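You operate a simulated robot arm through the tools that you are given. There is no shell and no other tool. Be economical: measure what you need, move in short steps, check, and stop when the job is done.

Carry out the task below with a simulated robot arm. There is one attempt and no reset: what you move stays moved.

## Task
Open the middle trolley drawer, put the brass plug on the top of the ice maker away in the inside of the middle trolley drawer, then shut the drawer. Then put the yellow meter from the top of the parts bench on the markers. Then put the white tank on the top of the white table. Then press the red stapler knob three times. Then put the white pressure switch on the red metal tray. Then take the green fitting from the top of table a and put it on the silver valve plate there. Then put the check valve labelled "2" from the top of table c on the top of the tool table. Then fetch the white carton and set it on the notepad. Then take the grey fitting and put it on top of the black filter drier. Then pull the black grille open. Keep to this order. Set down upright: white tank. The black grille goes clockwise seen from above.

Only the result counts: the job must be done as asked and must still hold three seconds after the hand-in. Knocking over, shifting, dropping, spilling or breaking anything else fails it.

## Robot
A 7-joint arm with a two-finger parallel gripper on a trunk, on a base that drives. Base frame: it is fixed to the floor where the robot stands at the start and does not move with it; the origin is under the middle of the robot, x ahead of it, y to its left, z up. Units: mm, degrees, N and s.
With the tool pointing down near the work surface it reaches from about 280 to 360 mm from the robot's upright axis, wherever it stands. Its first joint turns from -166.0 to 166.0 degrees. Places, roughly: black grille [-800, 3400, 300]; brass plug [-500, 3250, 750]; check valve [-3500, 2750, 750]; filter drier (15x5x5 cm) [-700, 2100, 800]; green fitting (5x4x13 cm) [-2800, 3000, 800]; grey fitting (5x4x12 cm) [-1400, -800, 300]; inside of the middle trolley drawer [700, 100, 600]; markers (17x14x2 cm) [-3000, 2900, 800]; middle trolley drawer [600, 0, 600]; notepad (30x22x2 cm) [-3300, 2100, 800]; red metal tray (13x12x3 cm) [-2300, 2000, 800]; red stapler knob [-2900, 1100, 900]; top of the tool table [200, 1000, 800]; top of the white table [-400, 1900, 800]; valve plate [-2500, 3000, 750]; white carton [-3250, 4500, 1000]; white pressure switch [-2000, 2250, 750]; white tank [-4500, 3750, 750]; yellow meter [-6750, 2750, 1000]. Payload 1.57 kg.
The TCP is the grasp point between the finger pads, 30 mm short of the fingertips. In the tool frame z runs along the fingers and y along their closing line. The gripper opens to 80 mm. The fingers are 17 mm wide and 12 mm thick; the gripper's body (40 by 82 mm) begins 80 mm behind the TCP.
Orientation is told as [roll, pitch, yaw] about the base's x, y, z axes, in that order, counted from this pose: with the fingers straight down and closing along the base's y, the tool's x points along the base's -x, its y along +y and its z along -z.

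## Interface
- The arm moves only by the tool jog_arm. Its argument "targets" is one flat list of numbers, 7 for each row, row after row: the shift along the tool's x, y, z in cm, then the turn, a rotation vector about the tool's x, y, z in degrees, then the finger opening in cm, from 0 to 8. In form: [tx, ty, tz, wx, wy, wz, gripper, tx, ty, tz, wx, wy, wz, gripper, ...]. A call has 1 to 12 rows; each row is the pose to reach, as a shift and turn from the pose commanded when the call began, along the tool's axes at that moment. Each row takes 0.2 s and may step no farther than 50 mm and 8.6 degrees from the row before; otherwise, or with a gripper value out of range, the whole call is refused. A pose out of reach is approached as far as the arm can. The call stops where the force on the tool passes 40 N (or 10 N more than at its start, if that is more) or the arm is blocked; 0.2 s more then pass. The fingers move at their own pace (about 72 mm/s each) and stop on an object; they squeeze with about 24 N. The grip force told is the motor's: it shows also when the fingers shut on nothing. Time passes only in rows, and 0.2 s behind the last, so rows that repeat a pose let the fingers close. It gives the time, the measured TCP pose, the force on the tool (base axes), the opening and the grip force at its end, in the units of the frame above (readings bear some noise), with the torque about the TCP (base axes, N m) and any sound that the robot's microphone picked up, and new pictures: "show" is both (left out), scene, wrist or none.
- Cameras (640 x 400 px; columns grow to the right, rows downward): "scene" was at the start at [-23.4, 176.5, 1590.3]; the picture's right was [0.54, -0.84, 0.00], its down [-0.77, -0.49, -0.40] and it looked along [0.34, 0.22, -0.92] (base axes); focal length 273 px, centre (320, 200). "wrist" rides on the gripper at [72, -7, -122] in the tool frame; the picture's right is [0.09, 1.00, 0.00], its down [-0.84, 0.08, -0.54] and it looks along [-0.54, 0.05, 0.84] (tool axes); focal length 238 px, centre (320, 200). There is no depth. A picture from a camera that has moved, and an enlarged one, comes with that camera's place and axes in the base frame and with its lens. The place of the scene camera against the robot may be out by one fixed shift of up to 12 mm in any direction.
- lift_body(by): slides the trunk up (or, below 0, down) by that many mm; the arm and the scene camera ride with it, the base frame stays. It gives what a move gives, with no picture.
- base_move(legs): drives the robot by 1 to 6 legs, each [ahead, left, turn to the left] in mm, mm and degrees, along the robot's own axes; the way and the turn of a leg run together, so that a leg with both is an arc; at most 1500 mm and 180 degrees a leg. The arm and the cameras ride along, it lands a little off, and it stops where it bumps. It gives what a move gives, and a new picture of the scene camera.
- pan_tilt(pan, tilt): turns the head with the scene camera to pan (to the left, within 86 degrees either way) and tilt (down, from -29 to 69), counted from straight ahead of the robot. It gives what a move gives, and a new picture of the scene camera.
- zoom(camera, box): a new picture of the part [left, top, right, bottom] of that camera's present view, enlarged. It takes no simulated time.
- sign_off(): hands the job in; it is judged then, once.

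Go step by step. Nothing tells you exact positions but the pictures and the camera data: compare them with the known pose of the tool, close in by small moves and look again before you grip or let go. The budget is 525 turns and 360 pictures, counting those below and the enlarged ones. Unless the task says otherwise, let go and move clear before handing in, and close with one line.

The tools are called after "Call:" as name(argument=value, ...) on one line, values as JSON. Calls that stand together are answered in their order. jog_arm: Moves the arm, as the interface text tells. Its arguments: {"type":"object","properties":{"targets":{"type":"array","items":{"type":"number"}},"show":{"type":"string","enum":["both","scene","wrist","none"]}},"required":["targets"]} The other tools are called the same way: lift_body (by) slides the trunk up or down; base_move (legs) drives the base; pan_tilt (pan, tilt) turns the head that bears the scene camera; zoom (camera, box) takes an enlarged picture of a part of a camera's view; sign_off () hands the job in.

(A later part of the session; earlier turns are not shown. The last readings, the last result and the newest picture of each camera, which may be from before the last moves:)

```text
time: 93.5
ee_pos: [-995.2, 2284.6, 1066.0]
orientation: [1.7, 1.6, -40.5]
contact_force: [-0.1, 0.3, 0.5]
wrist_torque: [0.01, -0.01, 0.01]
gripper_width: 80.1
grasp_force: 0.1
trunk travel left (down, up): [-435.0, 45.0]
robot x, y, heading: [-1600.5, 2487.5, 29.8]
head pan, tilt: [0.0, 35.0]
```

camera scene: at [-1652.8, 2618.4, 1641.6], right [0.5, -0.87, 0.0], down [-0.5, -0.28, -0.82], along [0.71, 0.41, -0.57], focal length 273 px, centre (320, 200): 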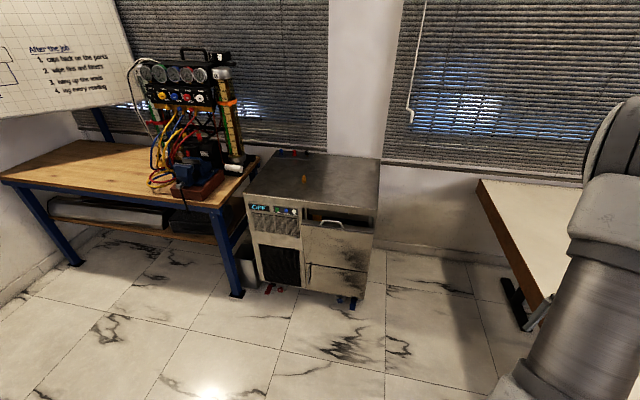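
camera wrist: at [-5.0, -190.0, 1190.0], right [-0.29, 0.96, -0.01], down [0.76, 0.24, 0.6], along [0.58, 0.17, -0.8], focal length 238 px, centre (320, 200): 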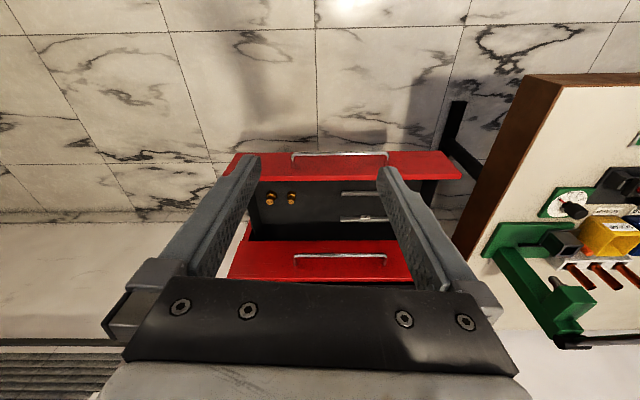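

Reach of 638 mm works at this relative height, so with the trunk lowered I can stand in front. Retracting the arm and driving in front of the ice maker.

Call:
jog_arm(targets=[4.2, -1.7, 0, 0, 0, 0, 8, 8.4, -3.4, 0, 0, 0, 0, 8, 12.6, -5.1, 0, 0, 0, 0, 8, 16.8, -6.8, 0, 0, 0, 0, 8], show="none")

Call:
base_move(legs=[[0, 311, 0], [800, 0, 0], [0, 0, -6.8]])

Call:
zoom(camera="scene", box=[160, 100, 480, 300])

```text
time: 94.5
ee_pos: [-1167.3, 2344.4, 1067.8]
orientation: [1.7, 1.7, -40.5]
contact_force: [0.7, -0.5, -0.2]
wrist_torque: [-0.01, 0.0, -0.01]
gripper_width: 80.1
grasp_force: 0.0
trunk travel left (down, up): [-435.0, 45.0]
robot x, y, heading: [-1596.2, 2489.6, 29.8]
head pan, tilt: [0.0, 35.0]
```

```text
time: 102.3
ee_pos: [-648.2, 3004.1, 1067.8]
orientation: [1.7, 1.6, -40.1]
contact_force: [-0.1, -0.4, -0.4]
wrist_torque: [-0.01, -0.02, -0.01]
gripper_width: 80.0
grasp_force: 0.0
trunk travel left (down, up): [-435.0, 45.0]
robot x, y, heading: [-1080.0, 3143.5, 30.3]
head pan, tilt: [0.0, 35.0]
stopped in leg 2: the robot was blocked; the commanded pose is now the measured one
camera scene: at [-1136.9, 3274.5, 1641.6], right [0.5, -0.86, 0.0], down [-0.5, -0.29, -0.82], along [0.71, 0.41, -0.57], focal length 273 px, centre (320, 200)
```

scene: 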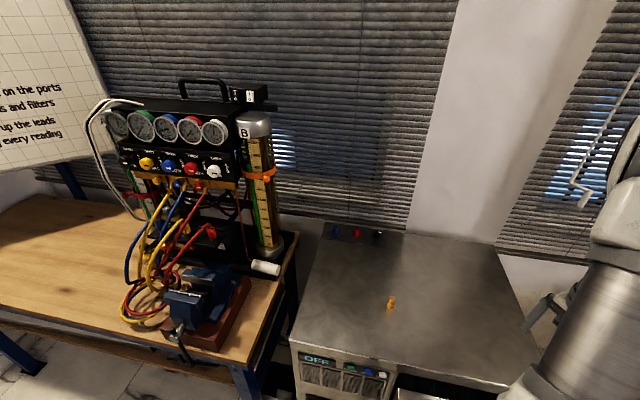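

```text
2.00 times, centred on (320, 200) of scene
camera zoom: at [-1136.9, 3274.5, 1641.6], right [0.5, -0.86, 0.0], down [-0.5, -0.29, -0.82], along [0.71, 0.41, -0.57], focal length 546 px, centre (320, 200)
```

zoom: 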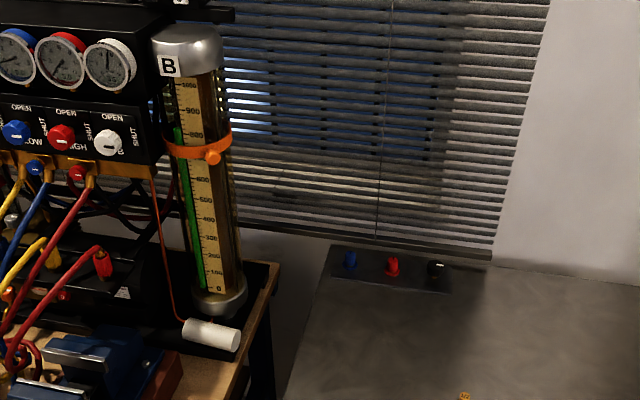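

I bumped the cabinet front lightly. I'll back off, square up, and approach to just short of it; the plug triangulates to about (-548, 3346, 835).

Call:
base_move(legs=[[-40, 0, 0], [0, 0, -7.5]])

```text
time: 103.9
ee_pos: [-703.8, 2929.7, 1068.6]
orientation: [1.8, 1.6, -47.6]
contact_force: [0.0, 0.2, -0.1]
wrist_torque: [0.0, 0.0, -0.05]
gripper_width: 80.2
grasp_force: 0.0
trunk travel left (down, up): [-435.0, 45.0]
robot x, y, heading: [-1112.9, 3123.9, 22.8]
head pan, tilt: [0.0, 35.0]
camera scene: at [-1153.6, 3262.0, 1641.6], right [0.39, -0.92, 0.0], down [-0.53, -0.22, -0.82], along [0.76, 0.32, -0.57], focal length 273 px, centre (320, 200)
```

scene: 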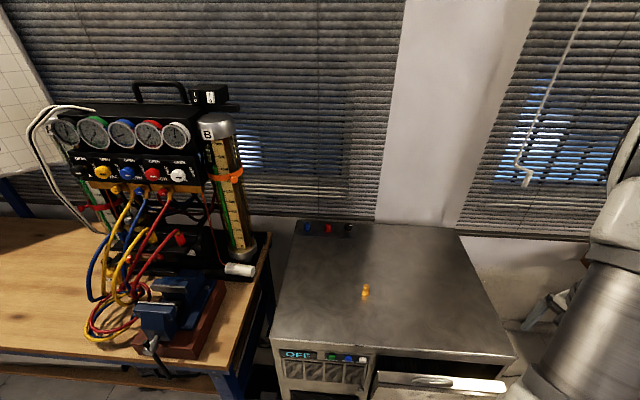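

Squared up with the cabinet. Zooming on the plug before swinging the arm over.

Call:
zoom(camera="scene", box=[325, 265, 405, 315])

Call:
base_move(legs=[[25, 0, 0]])

```text
8.00 times, centred on (365, 290) of scene
camera zoom: at [-1153.6, 3262.0, 1641.6], right [0.39, -0.92, 0.0], down [-0.53, -0.22, -0.82], along [0.76, 0.32, -0.57], focal length 2185 px, centre (-40, -520)
```

zoom: 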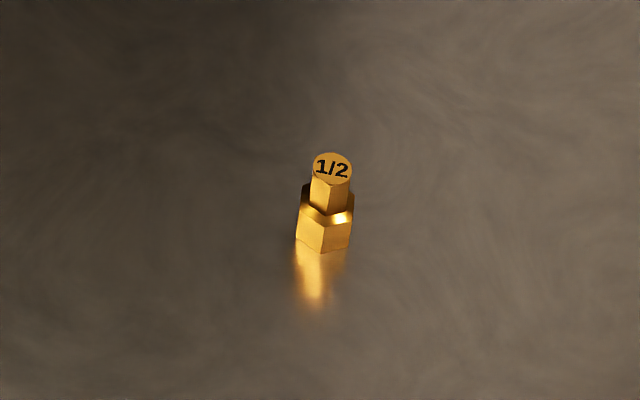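

```text
time: 104.8
ee_pos: [-679.6, 2939.2, 1068.9]
orientation: [1.8, 1.7, -47.4]
contact_force: [0.2, 0.3, -0.3]
wrist_torque: [-0.01, 0.01, -0.01]
gripper_width: 80.1
grasp_force: 0.1
trunk travel left (down, up): [-435.0, 45.0]
robot x, y, heading: [-1090.5, 3133.8, 22.3]
head pan, tilt: [0.0, 35.0]
camera scene: at [-1129.8, 3271.9, 1641.5], right [0.39, -0.92, 0.0], down [-0.53, -0.22, -0.82], along [0.76, 0.32, -0.57], focal length 273 px, centre (320, 200)
```

scene: 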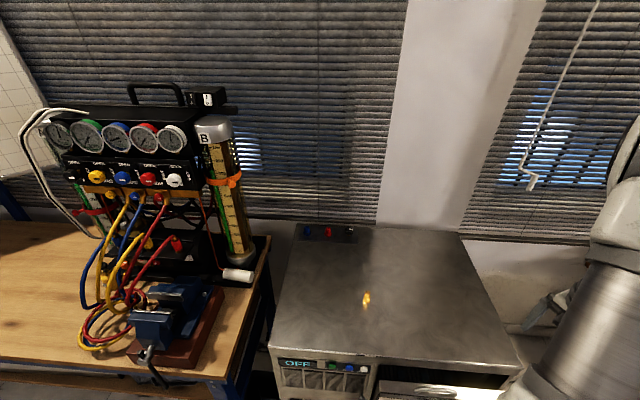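

Swinging the arm to the front over the cabinet (z is well above everything).

Call:
jog_arm(targets=[1.76, 3.84, 0, 0, 0, -7.75, 8, 3.87, 7.52, 0, 0, 0, -15.5, 8, 6.31, 10.98, 0, 0, 0, -23.25, 8, 9.06, 14.19, 0, 0, 0, -31, 8, 12.1, 17.14, 0, 0, 0, -38.75, 8, 15.4, 19.8, 0, 0, 0, -46.5, 8, 18.94, 22.12, 0, 0, 0, -54.25, 8, 22.67, 24.12, 0, 0, 0, -62, 8, 26.56, 25.76, 0, 0, 0, -69.75, 8], show="wrist")

```text
time: 106.8
ee_pos: [-670.9, 3310.0, 1082.8]
orientation: [2.1, -1.2, 22.5]
contact_force: [0.2, -0.6, 0.8]
wrist_torque: [-0.01, 0.0, -0.01]
gripper_width: 79.9
grasp_force: 0.1
trunk travel left (down, up): [-435.0, 45.0]
robot x, y, heading: [-1092.6, 3135.7, 22.5]
head pan, tilt: [0.0, 35.0]
camera wrist: at [-734.0, 3270.8, 1204.4], right [-0.46, 0.88, 0.03], down [0.74, 0.37, 0.56], along [0.48, 0.29, -0.83], focal length 238 px, centre (320, 200)
```

wrist: 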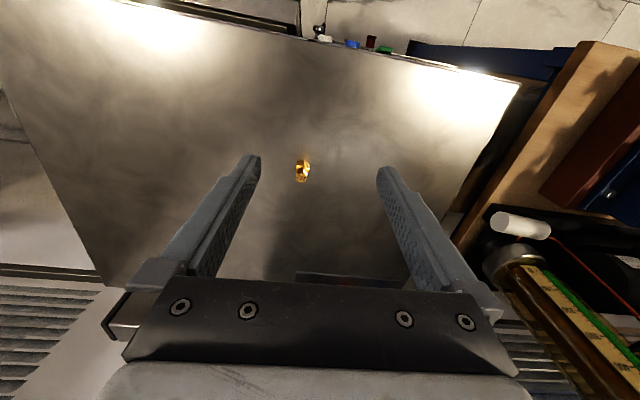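

Plug at about (-560, 3344, ~840). Moving above it and lowering the trunk.

Call:
jog_arm(targets=[-4, -0.4, 0, 0, 0, 0, 6, -8, -0.8, 0, 0, 0, 0, 6, -11.8, -1.1, 0, 0, 0, 0, 6], show="none")

Call:
lift_body(by=-120)

Call:
jog_arm(targets=[0, 0, 0, 0, 0, 0, 6], show="both")

```text
time: 107.6
ee_pos: [-553.9, 3341.2, 1084.7]
orientation: [2.1, -1.1, 22.2]
contact_force: [0.0, -0.4, 0.7]
wrist_torque: [0.0, 0.02, -0.01]
gripper_width: 60.0
grasp_force: 0.1
trunk travel left (down, up): [-435.0, 45.0]
robot x, y, heading: [-1088.3, 3133.1, 22.6]
head pan, tilt: [0.0, 35.0]
```

```text
time: 109.1
ee_pos: [-553.7, 3341.8, 963.1]
orientation: [2.1, -1.0, 22.2]
contact_force: [-0.1, -0.2, -0.6]
wrist_torque: [0.01, -0.03, 0.0]
gripper_width: 60.0
grasp_force: 0.1
trunk travel left (down, up): [-315.0, 165.0]
robot x, y, heading: [-1088.5, 3130.3, 22.7]
head pan, tilt: [0.0, 35.0]
```

```text
time: 109.5
ee_pos: [-554.9, 3341.6, 963.5]
orientation: [2.1, -1.1, 22.2]
contact_force: [0.4, 0.0, -0.8]
wrist_torque: [0.01, -0.02, 0.03]
gripper_width: 59.9
grasp_force: 0.1
trunk travel left (down, up): [-315.0, 165.0]
robot x, y, heading: [-1090.1, 3134.2, 22.8]
head pan, tilt: [0.0, 35.0]
camera scene: at [-1130.1, 3271.8, 1521.6], right [0.39, -0.92, 0.0], down [-0.53, -0.22, -0.82], along [0.76, 0.32, -0.57], focal length 273 px, centre (320, 200)
camera wrist: at [-619.0, 3303.8, 1083.8], right [-0.46, 0.89, 0.03], down [0.74, 0.37, 0.56], along [0.48, 0.28, -0.83], focal length 238 px, centre (320, 200)
```

scene: 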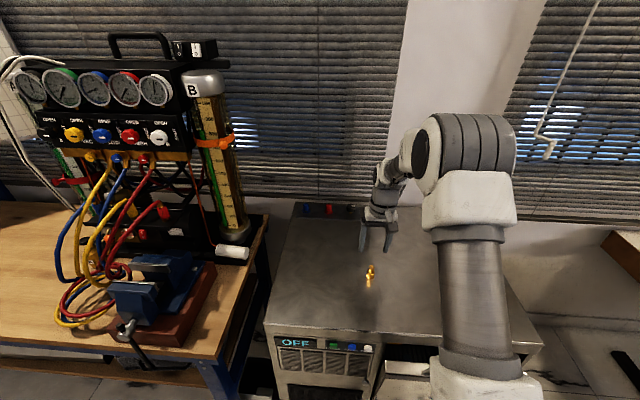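
wrist: 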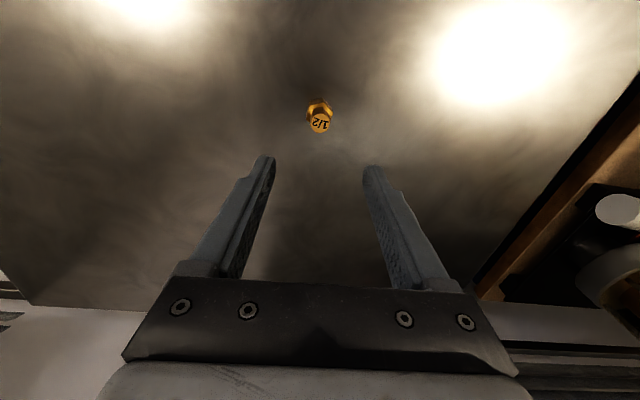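

Refined plug: (-571, 3337), top near 865. Shifting 17 mm back and lowering 60 mm, then look again.

Call:
jog_arm(targets=[1.65, 0.2, 3, 0, 0, 0, 6, 1.65, 0.2, 6, 0, 0, 0, 6], show="wrist")

```text
time: 110.1
ee_pos: [-571.1, 3342.2, 903.8]
orientation: [2.2, -1.1, 22.2]
contact_force: [0.6, 0.2, 0.1]
wrist_torque: [-0.02, -0.05, 0.01]
gripper_width: 59.8
grasp_force: 0.0
trunk travel left (down, up): [-315.0, 165.0]
robot x, y, heading: [-1091.5, 3133.7, 22.8]
head pan, tilt: [0.0, 35.0]
camera wrist: at [-634.5, 3302.9, 1023.3], right [-0.46, 0.89, 0.03], down [0.74, 0.37, 0.56], along [0.48, 0.28, -0.83], focal length 238 px, centre (320, 200)
```

wrist: 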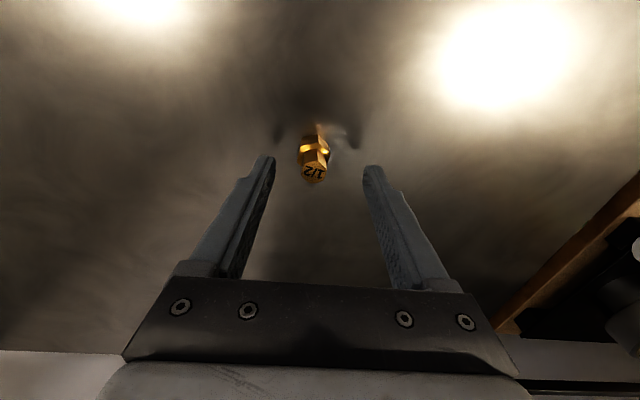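

Plug is about 60 mm tall (top ~900, surface ~840). Centring on it and lowering 25 mm.

Call:
jog_arm(targets=[1.1, -0.5, 0, 0, 0, 0, 6, 1.1, -0.5, 2.3, 0, 0, 0, 6], show="wrist")

```text
time: 110.7
ee_pos: [-579.2, 3333.7, 880.7]
orientation: [2.1, -1.1, 22.2]
contact_force: [0.4, -0.6, 0.9]
wrist_torque: [-0.06, -0.02, 0.0]
gripper_width: 60.1
grasp_force: 0.1
trunk travel left (down, up): [-315.0, 165.0]
robot x, y, heading: [-1088.2, 3135.4, 23.0]
head pan, tilt: [0.0, 35.0]
camera wrist: at [-642.7, 3294.4, 1000.2], right [-0.46, 0.89, 0.03], down [0.74, 0.37, 0.56], along [0.48, 0.28, -0.83], focal length 238 px, centre (320, 200)
```

wrist: 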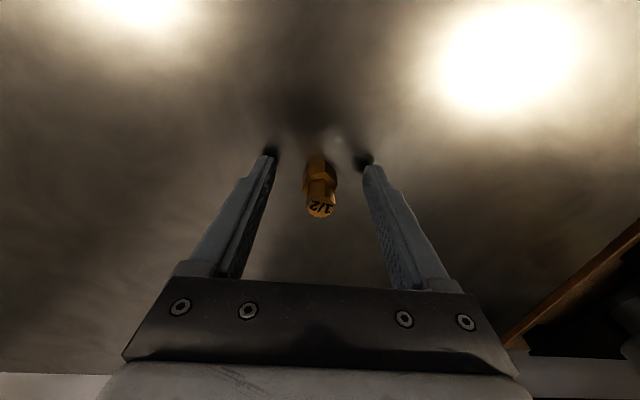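

Centred. Closing on the plug and lifting a little.

Call:
jog_arm(targets=[0, 0, 0, 0, 0, 0, 2, 0, 0, 0, 0, 0, 0, 0, 0, 0, 0, 0, 0, 0, 0, 0, 0, -3, 0, 0, 0, 0, 0, 0, -7, 0, 0, 0, 0], show="wrist")

```text
time: 111.9
ee_pos: [-578.1, 3331.5, 950.0]
orientation: [2.0, -1.0, 22.3]
contact_force: [-0.4, 0.6, -1.5]
wrist_torque: [0.02, -0.03, -0.02]
gripper_width: 23.4
grasp_force: 24.1
trunk travel left (down, up): [-315.0, 165.0]
robot x, y, heading: [-1091.2, 3133.4, 22.9]
head pan, tilt: [0.0, 35.0]
camera wrist: at [-643.2, 3292.7, 1069.7], right [-0.46, 0.89, 0.03], down [0.74, 0.37, 0.56], along [0.48, 0.28, -0.83], focal length 238 px, centre (320, 200)
```

wrist: 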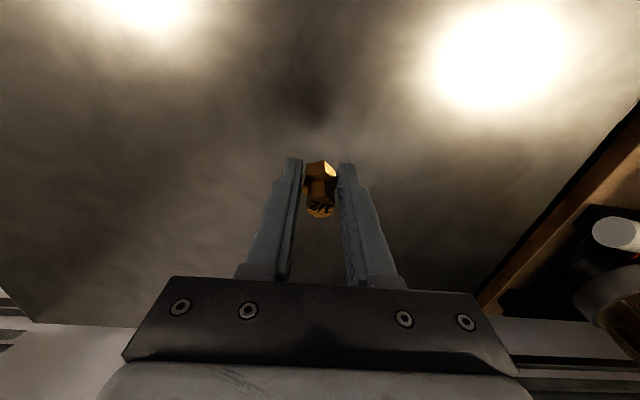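

The plug is held. Raising, retracting, and driving back along the same lane.

Call:
lift_body(by=130)

Call:
jog_arm(targets=[4, 0, 0, 0, 0, 0, 0, 8, 0, 0, 0, 0, 0, 0, 12, 0, 0, 0, 0, 0, 0], show="none")

Call:
base_move(legs=[[-550, 0, 0], [-166, -403, 0], [0, 0, 83.2]])

```text
time: 113.5
ee_pos: [-578.1, 3330.9, 1080.6]
orientation: [2.2, -1.0, 22.2]
contact_force: [-0.5, -0.9, -1.0]
wrist_torque: [0.02, 0.04, -0.01]
gripper_width: 23.1
grasp_force: 23.6
trunk travel left (down, up): [-445.0, 35.0]
robot x, y, heading: [-1091.9, 3136.1, 22.9]
head pan, tilt: [0.0, 35.0]
```

```text
time: 114.3
ee_pos: [-689.1, 3286.3, 1078.6]
orientation: [2.2, -1.1, 22.3]
contact_force: [0.3, 0.6, 0.0]
wrist_torque: [0.03, 0.02, 0.01]
gripper_width: 22.9
grasp_force: 24.0
trunk travel left (down, up): [-445.0, 35.0]
robot x, y, heading: [-1091.2, 3134.5, 22.9]
head pan, tilt: [0.0, 35.0]
```

```text
time: 126.2
ee_pos: [-1702.4, 2909.2, 1078.9]
orientation: [2.1, -0.9, 106.4]
contact_force: [0.0, 0.4, -0.6]
wrist_torque: [-0.01, 0.01, -0.01]
gripper_width: 23.3
grasp_force: 24.6
trunk travel left (down, up): [-445.0, 35.0]
robot x, y, heading: [-1584.6, 2498.2, 106.7]
head pan, tilt: [0.0, 35.0]
camera scene: at [-1721.7, 2467.0, 1651.6], right [0.96, 0.29, 0.0], down [0.17, -0.55, -0.82], along [-0.24, 0.78, -0.57], focal length 273 px, centre (320, 200)
```

scene: 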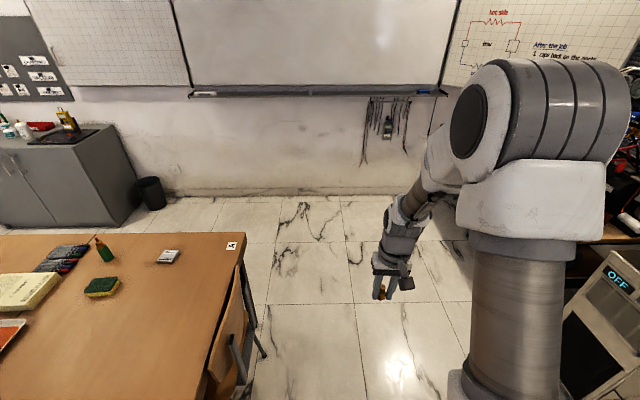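

Reversing down the lane, then turning back toward the trolley.

Call:
base_move(legs=[[0, 0, -0.7], [-1200, 10, 0], [-1215, 10, 0]])

```text
time: 142.7
ee_pos: [-1037.8, 548.8, 1079.1]
orientation: [2.1, -1.0, 105.0]
contact_force: [0.6, 0.7, -0.8]
wrist_torque: [-0.03, -0.02, 0.02]
gripper_width: 22.8
grasp_force: 23.4
trunk travel left (down, up): [-445.0, 35.0]
robot x, y, heading: [-940.8, 132.8, 105.6]
head pan, tilt: [0.0, 35.0]
camera scene: at [-1067.9, 106.9, 1651.6], right [0.96, 0.27, 0.0], down [0.15, -0.55, -0.82], along [-0.22, 0.79, -0.57], focal length 273 px, centre (320, 200)
```

scene: 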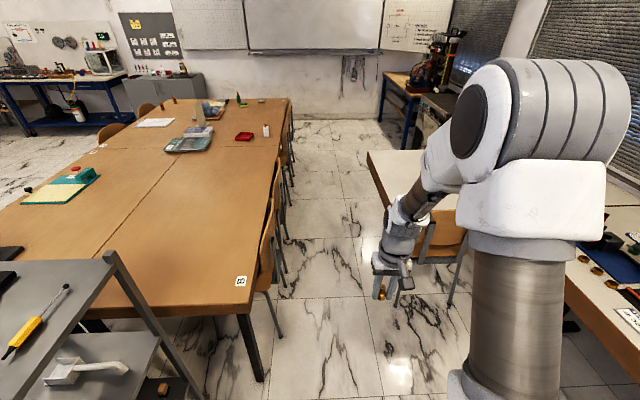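

Back at the aisle mouth. Turning to face the trolley and moving to a viewing stand-off.

Call:
base_move(legs=[[0, 0, -88], [0, -548, 0], [300, 0, 0]])

Call:
pan_tilt(pan=0, tilt=45)

Call:
jog_arm(targets=[0, 0, 0, 0, 0, 0, 0], show="wrist")

```text
time: 154.4
ee_pos: [-77.9, -177.6, 1078.0]
orientation: [2.2, -1.0, 17.2]
contact_force: [0.1, 0.2, -1.6]
wrist_torque: [-0.02, 0.0, -0.01]
gripper_width: 22.5
grasp_force: 23.9
trunk travel left (down, up): [-445.0, 35.0]
robot x, y, heading: [-493.3, -292.8, 17.3]
head pan, tilt: [0.0, 35.0]
camera scene: at [-518.5, -152.1, 1651.5], right [0.3, -0.95, 0.0], down [-0.55, -0.17, -0.82], along [0.78, 0.25, -0.57], focal length 273 px, centre (320, 200)
```

scene: 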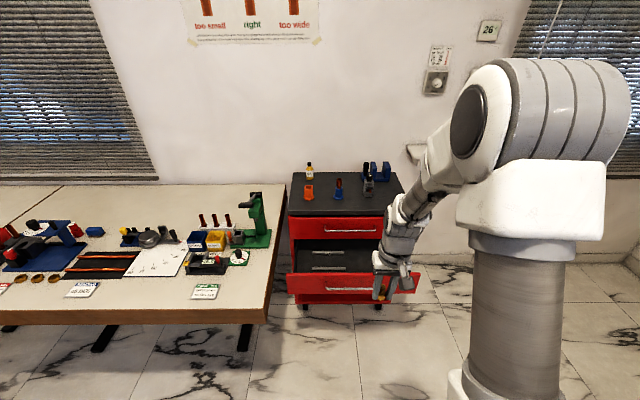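

```text
time: 155.2
ee_pos: [-78.4, -177.3, 1077.8]
orientation: [2.2, -1.0, 17.1]
contact_force: [-0.4, -0.6, 0.1]
wrist_torque: [-0.01, 0.02, -0.01]
gripper_width: 22.6
grasp_force: 23.8
trunk travel left (down, up): [-445.0, 35.0]
robot x, y, heading: [-490.4, -290.9, 17.4]
head pan, tilt: [0.0, 45.0]
camera scene: at [-525.1, -154.2, 1636.8], right [0.3, -0.95, 0.0], down [-0.67, -0.21, -0.71], along [0.67, 0.21, -0.71], focal length 273 px, centre (320, 200)
```

scene: 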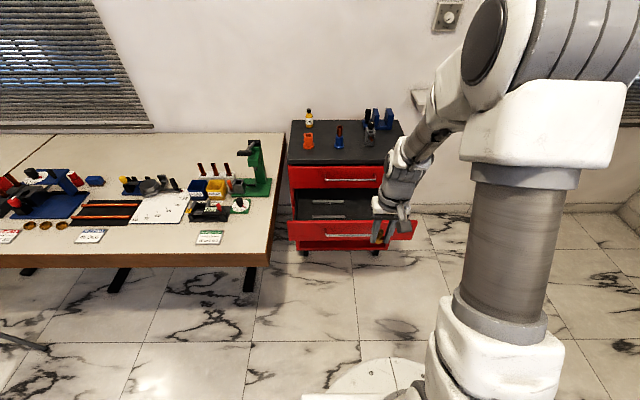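

```text
time: 155.6
ee_pos: [-78.1, -178.8, 1077.8]
orientation: [2.1, -1.0, 17.0]
contact_force: [0.1, -0.7, -0.2]
wrist_torque: [-0.06, -0.02, -0.04]
gripper_width: 22.5
grasp_force: 23.6
trunk travel left (down, up): [-445.0, 35.0]
robot x, y, heading: [-491.1, -291.4, 17.4]
head pan, tilt: [0.0, 45.0]
camera wrist: at [-145.7, -210.3, 1198.2], right [-0.38, 0.92, 0.03], down [0.77, 0.3, 0.56], along [0.51, 0.24, -0.83], focal length 238 px, centre (320, 200)
```

wrist: 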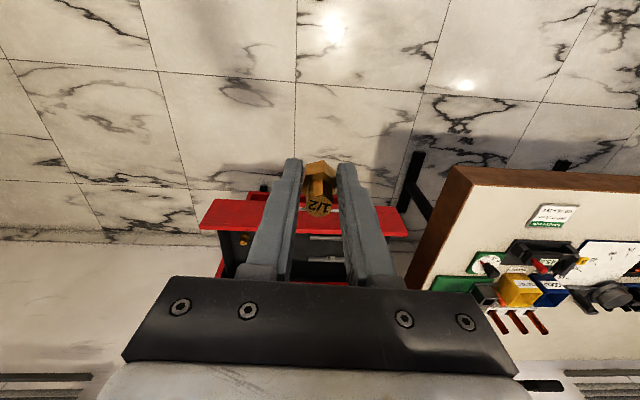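

The drawer is in view. Zooming into it.

Call:
zoom(camera="scene", box=[280, 150, 430, 260])

```text
3.64 times, centred on (355, 205) of scene
camera zoom: at [-525.1, -154.2, 1636.7], right [0.3, -0.95, 0.0], down [-0.67, -0.21, -0.71], along [0.67, 0.21, -0.71], focal length 993 px, centre (193, 182)
```

zoom: 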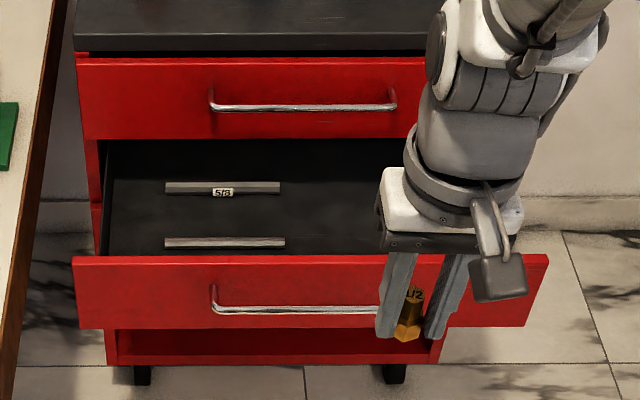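

Free spot in the drawer between the pens and the brass parts: about (395, -72). Driving up, extending over it at height.

Call:
base_move(legs=[[371, -42, 0]])

Call:
jog_arm(targets=[-4, 0, 0, 0, 0, 0, 0, -8, 0, 0, 0, 0, 0, 0, -11.2, 0, 0, 0, 0, 0, 0], show="both")

```text
time: 158.5
ee_pos: [287.0, -111.3, 1078.1]
orientation: [2.1, -1.0, 16.6]
contact_force: [0.3, -1.1, -0.4]
wrist_torque: [-0.03, 0.01, 0.03]
gripper_width: 22.9
grasp_force: 24.1
trunk travel left (down, up): [-445.0, 35.0]
robot x, y, heading: [-130.3, -223.4, 17.3]
head pan, tilt: [0.0, 45.0]
camera scene: at [-159.7, -84.8, 1636.7], right [0.3, -0.96, 0.0], down [-0.68, -0.21, -0.71], along [0.68, 0.21, -0.71], focal length 273 px, centre (320, 200)
```

scene: 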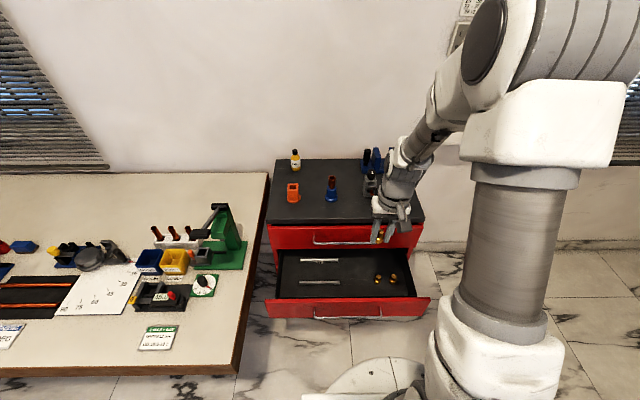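

```text
time: 159.3
ee_pos: [392.9, -78.5, 1081.0]
orientation: [2.0, -1.0, 16.7]
contact_force: [-0.1, -0.1, -2.0]
wrist_torque: [0.02, 0.01, 0.01]
gripper_width: 22.4
grasp_force: 23.5
trunk travel left (down, up): [-445.0, 35.0]
robot x, y, heading: [-126.3, -222.8, 17.2]
head pan, tilt: [0.0, 45.0]
camera scene: at [-159.7, -84.8, 1636.7], right [0.3, -0.96, 0.0], down [-0.68, -0.21, -0.71], along [0.68, 0.21, -0.71], focal length 273 px, centre (320, 200)
camera wrist: at [326.3, -110.9, 1200.4], right [-0.38, 0.93, 0.03], down [0.78, 0.29, 0.56], along [0.51, 0.24, -0.83], focal length 238 px, centre (320, 200)
```

scene: 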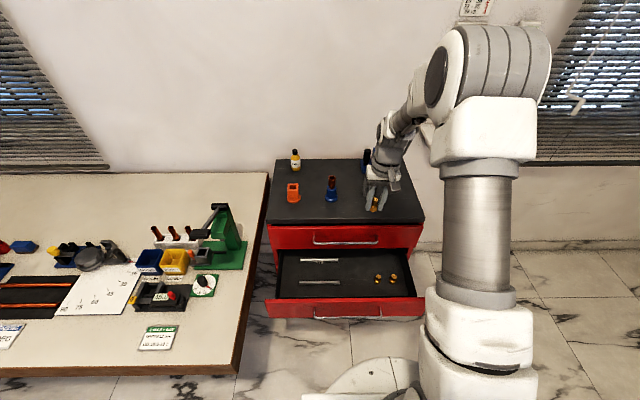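
wrist: 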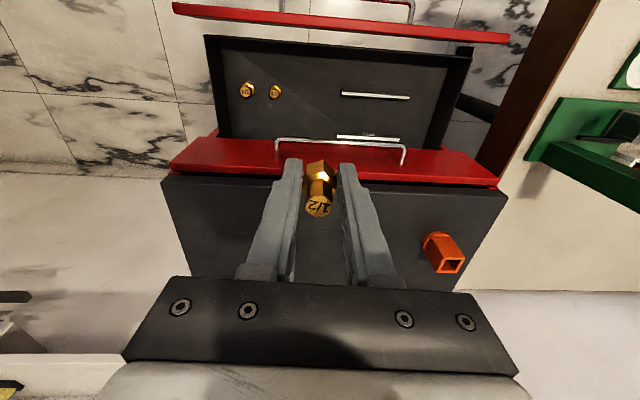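

Position is right over the gap (n≈350). Lowering the trunk in stages.

Call:
lift_body(by=-330)

Call:
jog_arm(targets=[0, 0, 0, 0, 0, 0, 0], show="both")

```text
time: 162.6
ee_pos: [392.9, -78.4, 750.6]
orientation: [2.1, -1.0, 16.7]
contact_force: [0.4, -0.1, -0.7]
wrist_torque: [0.0, 0.02, -0.01]
gripper_width: 22.7
grasp_force: 24.4
trunk travel left (down, up): [-115.0, 365.0]
robot x, y, heading: [-127.6, -220.8, 17.6]
head pan, tilt: [0.0, 45.0]
```

```text
time: 163.0
ee_pos: [393.5, -80.2, 751.6]
orientation: [2.1, -0.9, 16.7]
contact_force: [0.4, 0.8, -1.0]
wrist_torque: [0.02, 0.01, 0.01]
gripper_width: 22.8
grasp_force: 24.0
trunk travel left (down, up): [-115.0, 365.0]
robot x, y, heading: [-129.2, -220.8, 17.3]
head pan, tilt: [0.0, 45.0]
camera scene: at [-159.9, -84.9, 1306.8], right [0.3, -0.96, 0.0], down [-0.68, -0.21, -0.71], along [0.68, 0.21, -0.71], focal length 273 px, centre (320, 200)
camera wrist: at [325.9, -111.1, 870.5], right [-0.38, 0.93, 0.03], down [0.78, 0.29, 0.56], along [0.51, 0.24, -0.83], focal length 238 px, centre (320, 200)
```

scene: 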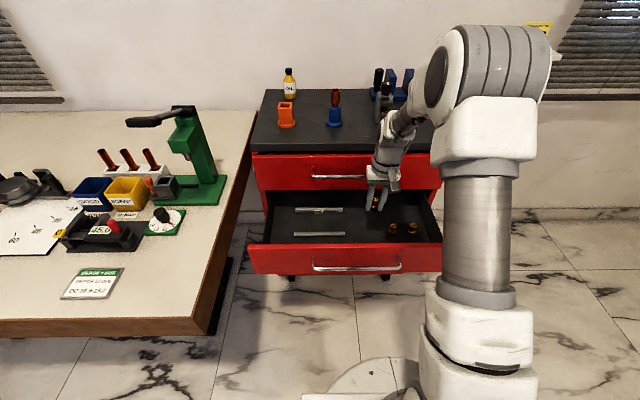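
wrist: 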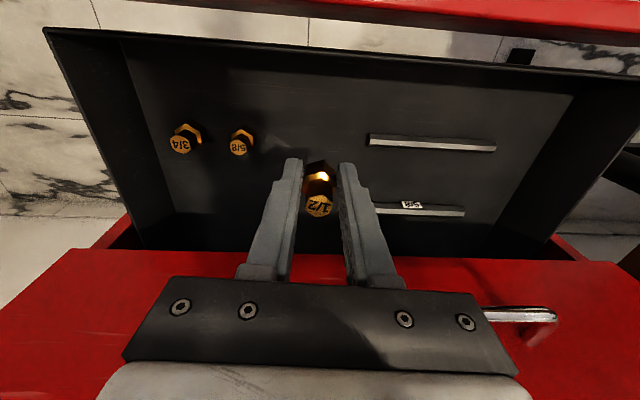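

Well placed between the brass parts and the rules. Lowering further.

Call:
lift_body(by=-75)

Call:
jog_arm(targets=[0, 0, 0, 0, 0, 0, 0], show="both")

```text
time: 164.1
ee_pos: [393.2, -79.4, 676.2]
orientation: [2.1, -1.1, 16.7]
contact_force: [0.5, -0.6, -0.2]
wrist_torque: [-0.01, 0.04, -0.02]
gripper_width: 22.5
grasp_force: 23.3
trunk travel left (down, up): [-40.0, 440.0]
robot x, y, heading: [-125.8, -225.7, 17.2]
head pan, tilt: [0.0, 45.0]
```

```text
time: 164.5
ee_pos: [394.3, -77.9, 675.4]
orientation: [2.0, -1.1, 16.7]
contact_force: [0.0, -0.2, 0.3]
wrist_torque: [-0.03, -0.02, -0.04]
gripper_width: 22.5
grasp_force: 24.2
trunk travel left (down, up): [-40.0, 440.0]
robot x, y, heading: [-126.6, -222.5, 17.2]
head pan, tilt: [0.0, 45.0]
camera scene: at [-159.9, -84.9, 1231.8], right [0.3, -0.96, 0.0], down [-0.68, -0.21, -0.71], along [0.68, 0.21, -0.71], focal length 273 px, centre (320, 200)
camera wrist: at [325.9, -111.1, 795.5], right [-0.38, 0.93, 0.03], down [0.78, 0.29, 0.56], along [0.51, 0.24, -0.83], focal length 238 px, centre (320, 200)
```

scene: 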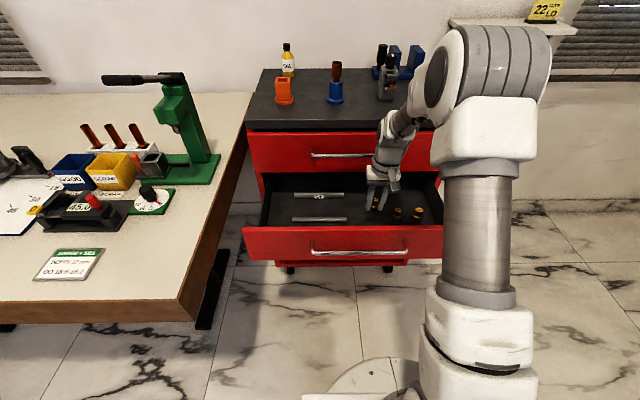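
wrist: 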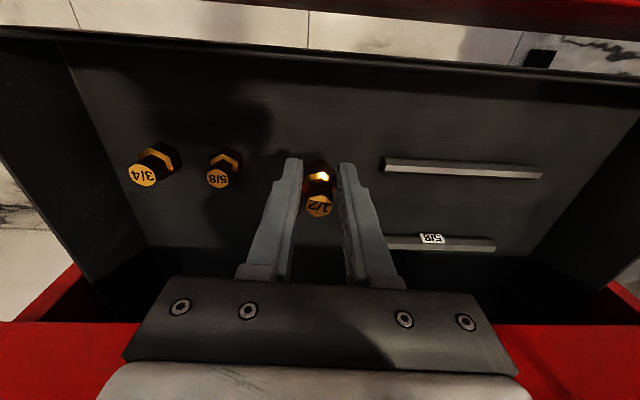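

Lowering the rest of the trunk, then feeling down for the drawer floor.

Call:
lift_body(by=-35)

Call:
jog_arm(targets=[0, 0, 0.5, 0, 0, 0, 0, 0, 0, 1, 0, 0, 0, 0, 0, 0, 1.5, 0, 0, 0, 0], show="wrist")

```text
time: 165.3
ee_pos: [394.5, -78.6, 640.8]
orientation: [2.0, -0.9, 16.8]
contact_force: [-0.8, 0.6, -0.5]
wrist_torque: [0.01, 0.0, -0.02]
gripper_width: 22.8
grasp_force: 23.9
trunk travel left (down, up): [-5.0, 475.0]
robot x, y, heading: [-127.3, -221.0, 17.3]
head pan, tilt: [0.0, 45.0]
```

```text
time: 166.1
ee_pos: [392.6, -79.3, 626.1]
orientation: [2.0, -1.0, 16.7]
contact_force: [-0.4, -0.6, -0.1]
wrist_torque: [0.03, 0.05, -0.02]
gripper_width: 22.1
grasp_force: 24.3
trunk travel left (down, up): [-5.0, 475.0]
robot x, y, heading: [-125.6, -226.1, 17.3]
head pan, tilt: [0.0, 45.0]
camera wrist: at [326.2, -111.1, 746.0], right [-0.38, 0.93, 0.03], down [0.78, 0.29, 0.56], along [0.51, 0.24, -0.83], focal length 238 px, centre (320, 200)
```

wrist: 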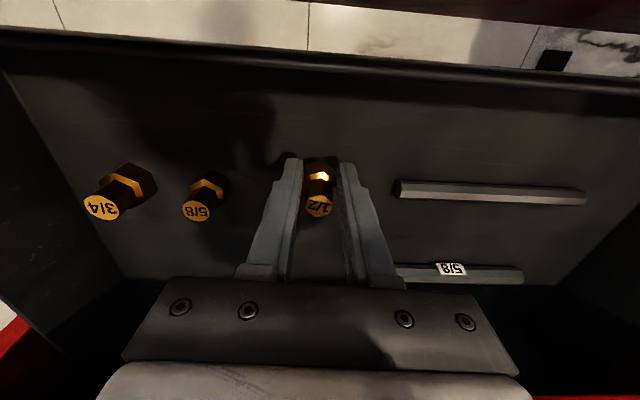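

Continuing down gently.

Call:
jog_arm(targets=[0, 0, 0.4, 0, 0, 0, 0, 0, 0, 0.8, 0, 0, 0, 0, 0, 0, 1.2, 0, 0, 0, 0, 0, 0, 1.6, 0, 0, 0, 0], show="wrist")

```text
time: 167.1
ee_pos: [393.4, -77.6, 609.1]
orientation: [2.0, -1.0, 16.8]
contact_force: [-0.1, 0.4, -0.9]
wrist_torque: [-0.02, -0.01, 0.02]
gripper_width: 22.7
grasp_force: 23.7
trunk travel left (down, up): [-5.0, 475.0]
robot x, y, heading: [-129.7, -222.4, 17.1]
head pan, tilt: [0.0, 45.0]
camera wrist: at [325.7, -109.5, 730.1], right [-0.38, 0.93, 0.03], down [0.78, 0.29, 0.56], along [0.51, 0.24, -0.83], focal length 238 px, centre (320, 200)
```

wrist: 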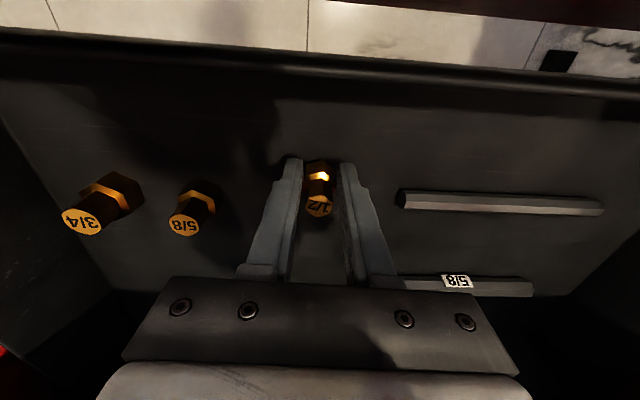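

Call:
jog_arm(targets=[0, 0, 0.3, 0, 0, 0, 0, 0, 0, 0.6, 0, 0, 0, 0, 0, 0, 0.9, 0, 0, 0, 0, 0, 0, 1.2, 0, 0, 0, 0, 0, 0, 1.5, 0, 0, 0, 0], show="wrist")

```text
time: 168.3
ee_pos: [395.7, -77.0, 598.1]
orientation: [2.1, -1.5, 16.7]
contact_force: [1.2, -0.6, 31.5]
wrist_torque: [0.07, -0.27, -0.04]
gripper_width: 23.2
grasp_force: 24.1
trunk travel left (down, up): [-5.0, 475.0]
robot x, y, heading: [-126.9, -224.5, 17.2]
head pan, tilt: [0.0, 45.0]
camera wrist: at [327.0, -109.1, 717.8], right [-0.38, 0.93, 0.03], down [0.77, 0.29, 0.57], along [0.52, 0.24, -0.82], focal length 238 px, centre (320, 200)
```

wrist: 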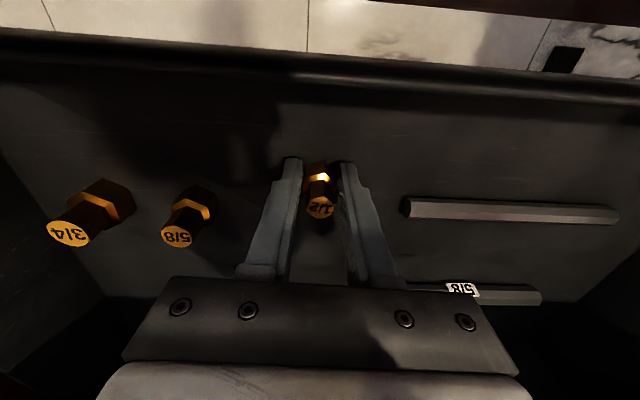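

Touched the floor. Easing up, releasing and rising.

Call:
jog_arm(targets=[0, 0, -0.3, 0, 0, 0, 0, 0, 0, -0.4, 0, 0, 0, 0, 0, 0, -0.4, 0, 0, 0, 4, 0, 0, -0.4, 0, 0, 0, 5, 0, 0, -0.4, 0, 0, 0, 5, 0, 0, -4, 0, 0, 0, 5, 0, 0, -8, 0, 0, 0, 5], show="wrist")

```text
time: 169.9
ee_pos: [394.6, -79.2, 673.0]
orientation: [2.1, -1.1, 16.7]
contact_force: [0.8, 0.1, -1.4]
wrist_torque: [0.02, -0.01, 0.02]
gripper_width: 50.0
grasp_force: 0.0
trunk travel left (down, up): [-5.0, 475.0]
robot x, y, heading: [-125.3, -223.2, 17.0]
head pan, tilt: [0.0, 45.0]
camera wrist: at [327.0, -111.6, 793.5], right [-0.38, 0.93, 0.03], down [0.78, 0.29, 0.56], along [0.51, 0.24, -0.83], focal length 238 px, centre (320, 200)
```

wrist: 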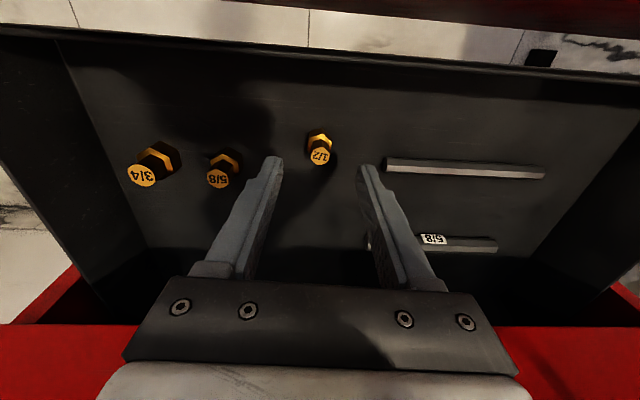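

The plug stands in the drawer. Now I rise, back off, and tilt the tool to push the drawer shut.

Call:
lift_body(by=250)

Call:
base_move(legs=[[-330, 0, 0]])

Call:
jog_arm(targets=[0, 0, 0, 0, -8, 0, 0, 0, 0, 0, 0, -16, 0, 0, 0, 0, 0, 0, -24, 0, 0, 0, 0, 0, 0, -32, 0, 0, 0, 0, 0, 0, -40, 0, 0, 0, 0, 0, 0, -48, 0, 0, 0, 0, 0, 0, -56, 0, 0, 0, 0, 0, 0, -62, 0, 0], show="both")

```text
time: 172.5
ee_pos: [394.5, -79.2, 924.3]
orientation: [2.1, -1.0, 16.8]
contact_force: [0.9, 0.7, 0.4]
wrist_torque: [-0.01, 0.01, -0.02]
gripper_width: 49.9
grasp_force: 0.2
trunk travel left (down, up): [-255.0, 225.0]
robot x, y, heading: [-126.0, -224.9, 17.2]
head pan, tilt: [0.0, 45.0]
```

```text
time: 175.2
ee_pos: [83.0, -176.2, 924.3]
orientation: [2.0, -1.0, 16.7]
contact_force: [-0.3, -0.2, -0.1]
wrist_torque: [-0.01, 0.02, 0.01]
gripper_width: 50.0
grasp_force: 0.1
trunk travel left (down, up): [-255.0, 225.0]
robot x, y, heading: [-440.9, -321.5, 17.0]
head pan, tilt: [0.0, 45.0]
camera scene: at [-472.0, -181.4, 1446.7], right [0.29, -0.96, 0.0], down [-0.68, -0.21, -0.71], along [0.68, 0.21, -0.71], focal length 273 px, centre (320, 200)
```

scene: 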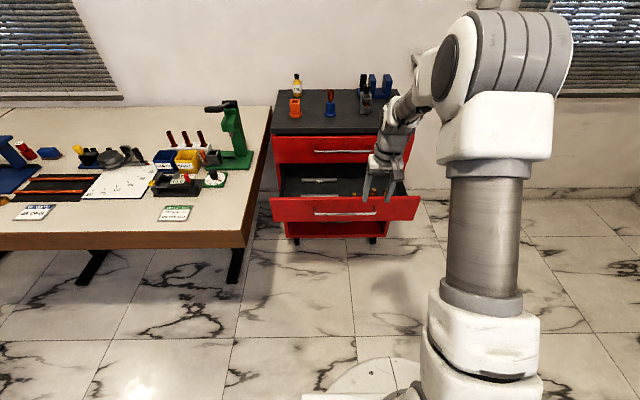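

```text
time: 177.0
ee_pos: [81.8, -175.5, 924.4]
orientation: [4.5, -63.0, 12.7]
contact_force: [0.0, 0.2, 1.6]
wrist_torque: [-0.04, -0.02, 0.01]
gripper_width: 0.1
grasp_force: 21.5
trunk travel left (down, up): [-255.0, 225.0]
robot x, y, heading: [-438.3, -322.9, 17.3]
head pan, tilt: [0.0, 45.0]
camera scene: at [-472.1, -181.4, 1446.8], right [0.29, -0.96, 0.0], down [-0.68, -0.21, -0.71], along [0.68, 0.21, -0.71], focal length 273 px, centre (320, 200)
camera wrist: at [-51.0, -223.2, 913.8], right [-0.33, 0.94, -0.05], down [-0.11, 0.01, 0.99], along [0.94, 0.33, 0.1], focal length 238 px, centre (320, 200)
```

scene: 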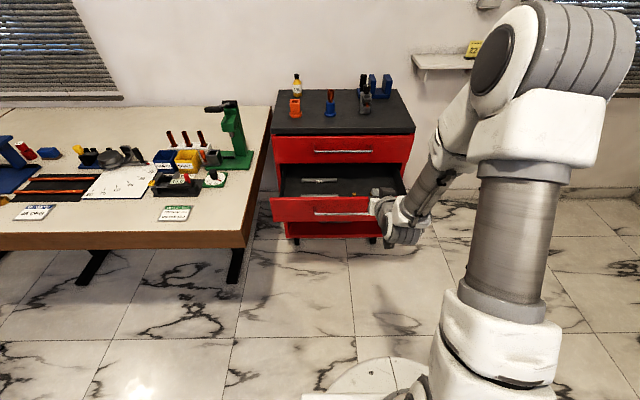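
wrist: 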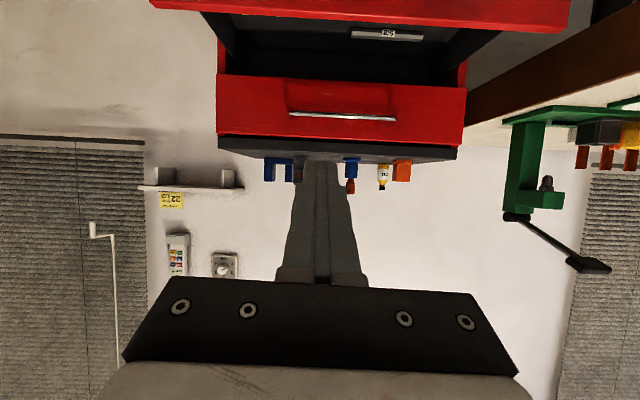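

Lowering so the closed fingertips meet the panel above its handle, then driving forward.

Call:
lift_body(by=-228)

Call:
base_move(legs=[[150, 0, 0]])

Call:
jog_arm(targets=[0, 0, 0, 0, 0, 0, 0], show="wrist")

```text
time: 179.4
ee_pos: [83.1, -175.3, 695.6]
orientation: [4.6, -63.0, 12.6]
contact_force: [-0.5, -0.2, 0.2]
wrist_torque: [0.0, 0.02, -0.01]
gripper_width: 0.3
grasp_force: 21.2
trunk travel left (down, up): [-27.0, 453.0]
robot x, y, heading: [-439.0, -324.0, 17.3]
head pan, tilt: [0.0, 45.0]
```

```text
time: 181.0
ee_pos: [226.8, -133.2, 695.3]
orientation: [4.6, -63.0, 12.6]
contact_force: [-0.9, 0.5, -0.1]
wrist_torque: [0.0, 0.01, -0.01]
gripper_width: 0.2
grasp_force: 21.3
trunk travel left (down, up): [-27.0, 453.0]
robot x, y, heading: [-295.4, -275.3, 17.2]
head pan, tilt: [0.0, 45.0]
camera scene: at [-326.7, -136.6, 1218.7], right [0.29, -0.96, 0.0], down [-0.68, -0.21, -0.71], along [0.68, 0.21, -0.71], focal length 273 px, centre (320, 200)
```

scene: 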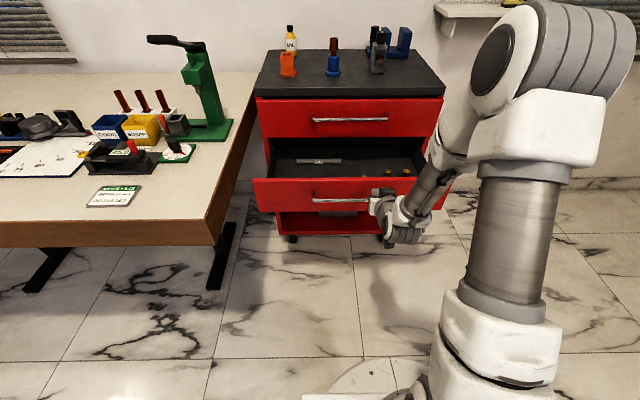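

```text
time: 181.4
ee_pos: [228.8, -131.6, 695.9]
orientation: [4.7, -63.0, 12.6]
contact_force: [1.1, 0.0, -0.7]
wrist_torque: [0.01, 0.02, 0.01]
gripper_width: 0.1
grasp_force: 21.2
trunk travel left (down, up): [-27.0, 453.0]
robot x, y, heading: [-292.4, -274.5, 17.0]
head pan, tilt: [0.0, 45.0]
camera wrist: at [94.4, -178.8, 685.9], right [-0.33, 0.94, -0.05], down [-0.11, 0.01, 0.99], along [0.94, 0.33, 0.1], focal length 238 px, centre (320, 200)
```

wrist: 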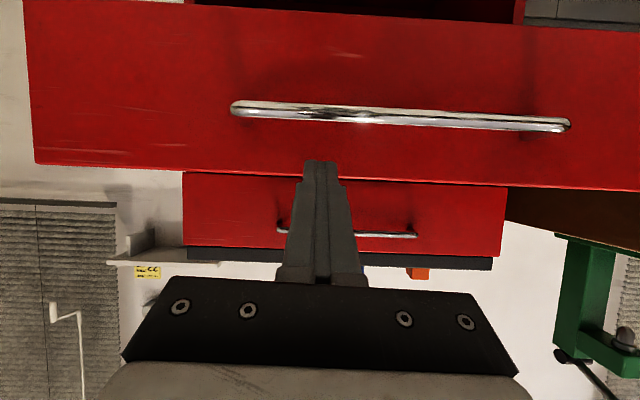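

The tip is only just below the panel's top edge; lowering 14 mm before pushing.

Call:
lift_body(by=-14)

Call:
base_move(legs=[[120, 0, 0]])

```text
time: 182.0
ee_pos: [227.6, -131.1, 681.4]
orientation: [4.6, -63.0, 12.6]
contact_force: [0.4, -0.2, 0.2]
wrist_torque: [-0.01, 0.04, 0.01]
gripper_width: 0.0
grasp_force: 21.2
trunk travel left (down, up): [-13.0, 467.0]
robot x, y, heading: [-291.4, -278.1, 17.0]
head pan, tilt: [0.0, 45.0]
```

```text
time: 183.5
ee_pos: [342.7, -96.5, 682.1]
orientation: [4.6, -63.0, 12.6]
contact_force: [-0.5, 0.1, 0.7]
wrist_torque: [0.02, 0.0, 0.02]
gripper_width: 0.0
grasp_force: 21.1
trunk travel left (down, up): [-13.0, 467.0]
robot x, y, heading: [-179.6, -239.6, 17.3]
head pan, tilt: [0.0, 45.0]
camera scene: at [-211.5, -101.2, 1204.7], right [0.29, -0.96, 0.0], down [-0.68, -0.21, -0.71], along [0.68, 0.21, -0.71], focal length 273 px, centre (320, 200)
```

scene: 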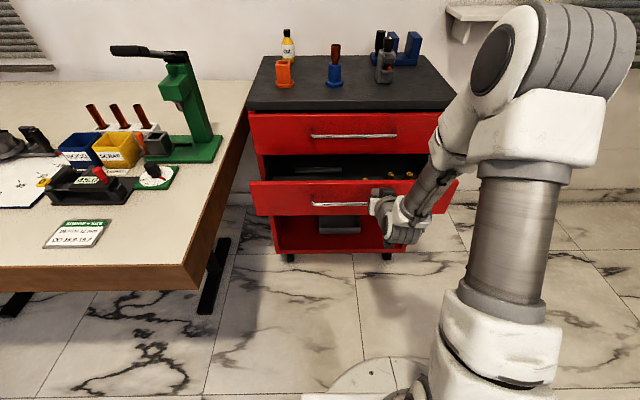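

The drawer is closing smoothly. Pushing another 100 mm.

Call:
base_move(legs=[[100, 0, 0]])

Call:
base_move(legs=[[25, 0, 0]])

```text
time: 184.8
ee_pos: [436.3, -67.4, 680.8]
orientation: [4.6, -63.0, 12.7]
contact_force: [0.2, -0.1, -0.8]
wrist_torque: [0.0, 0.04, -0.03]
gripper_width: 0.1
grasp_force: 21.2
trunk travel left (down, up): [-13.0, 467.0]
robot x, y, heading: [-87.4, -208.6, 17.2]
head pan, tilt: [0.0, 45.0]
camera scene: at [-118.0, -72.3, 1204.7], right [0.3, -0.96, 0.0], down [-0.68, -0.21, -0.71], along [0.68, 0.21, -0.71], focal length 273 px, centre (320, 200)
```

scene: 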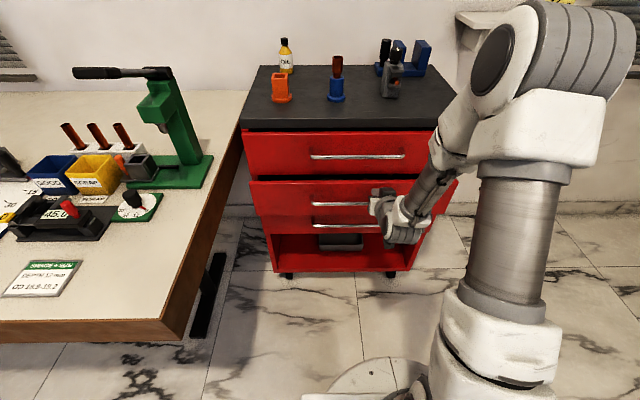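

```text
time: 185.6
ee_pos: [460.0, -59.9, 681.5]
orientation: [4.7, -63.0, 12.7]
contact_force: [0.3, -0.7, 0.1]
wrist_torque: [-0.01, -0.02, 0.01]
gripper_width: 0.0
grasp_force: 21.4
trunk travel left (down, up): [-13.0, 467.0]
robot x, y, heading: [-62.0, -202.0, 17.1]
head pan, tilt: [0.0, 45.0]
camera scene: at [-94.5, -65.0, 1204.7], right [0.3, -0.96, 0.0], down [-0.68, -0.21, -0.71], along [0.68, 0.21, -0.71], focal length 273 px, centre (320, 200)
```

scene: 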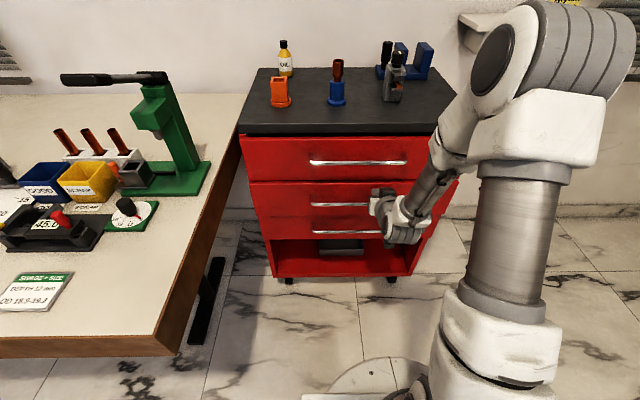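

Call:
zoom(camera="scene", box=[230, 120, 450, 260])

```text
2.86 times, centred on (340, 190) of scene
camera zoom: at [-94.5, -65.0, 1204.7], right [0.3, -0.96, 0.0], down [-0.68, -0.21, -0.71], along [0.68, 0.21, -0.71], focal length 780 px, centre (263, 229)
```

zoom: 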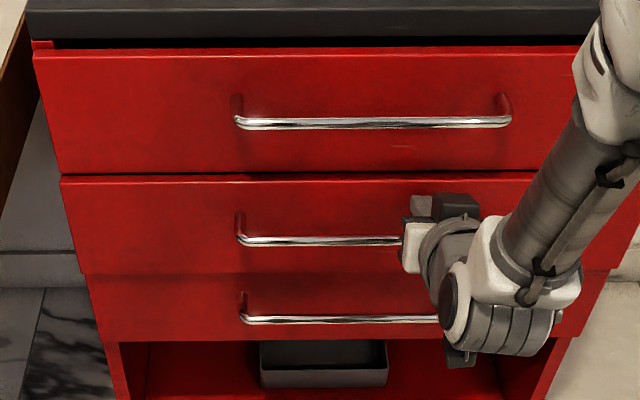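

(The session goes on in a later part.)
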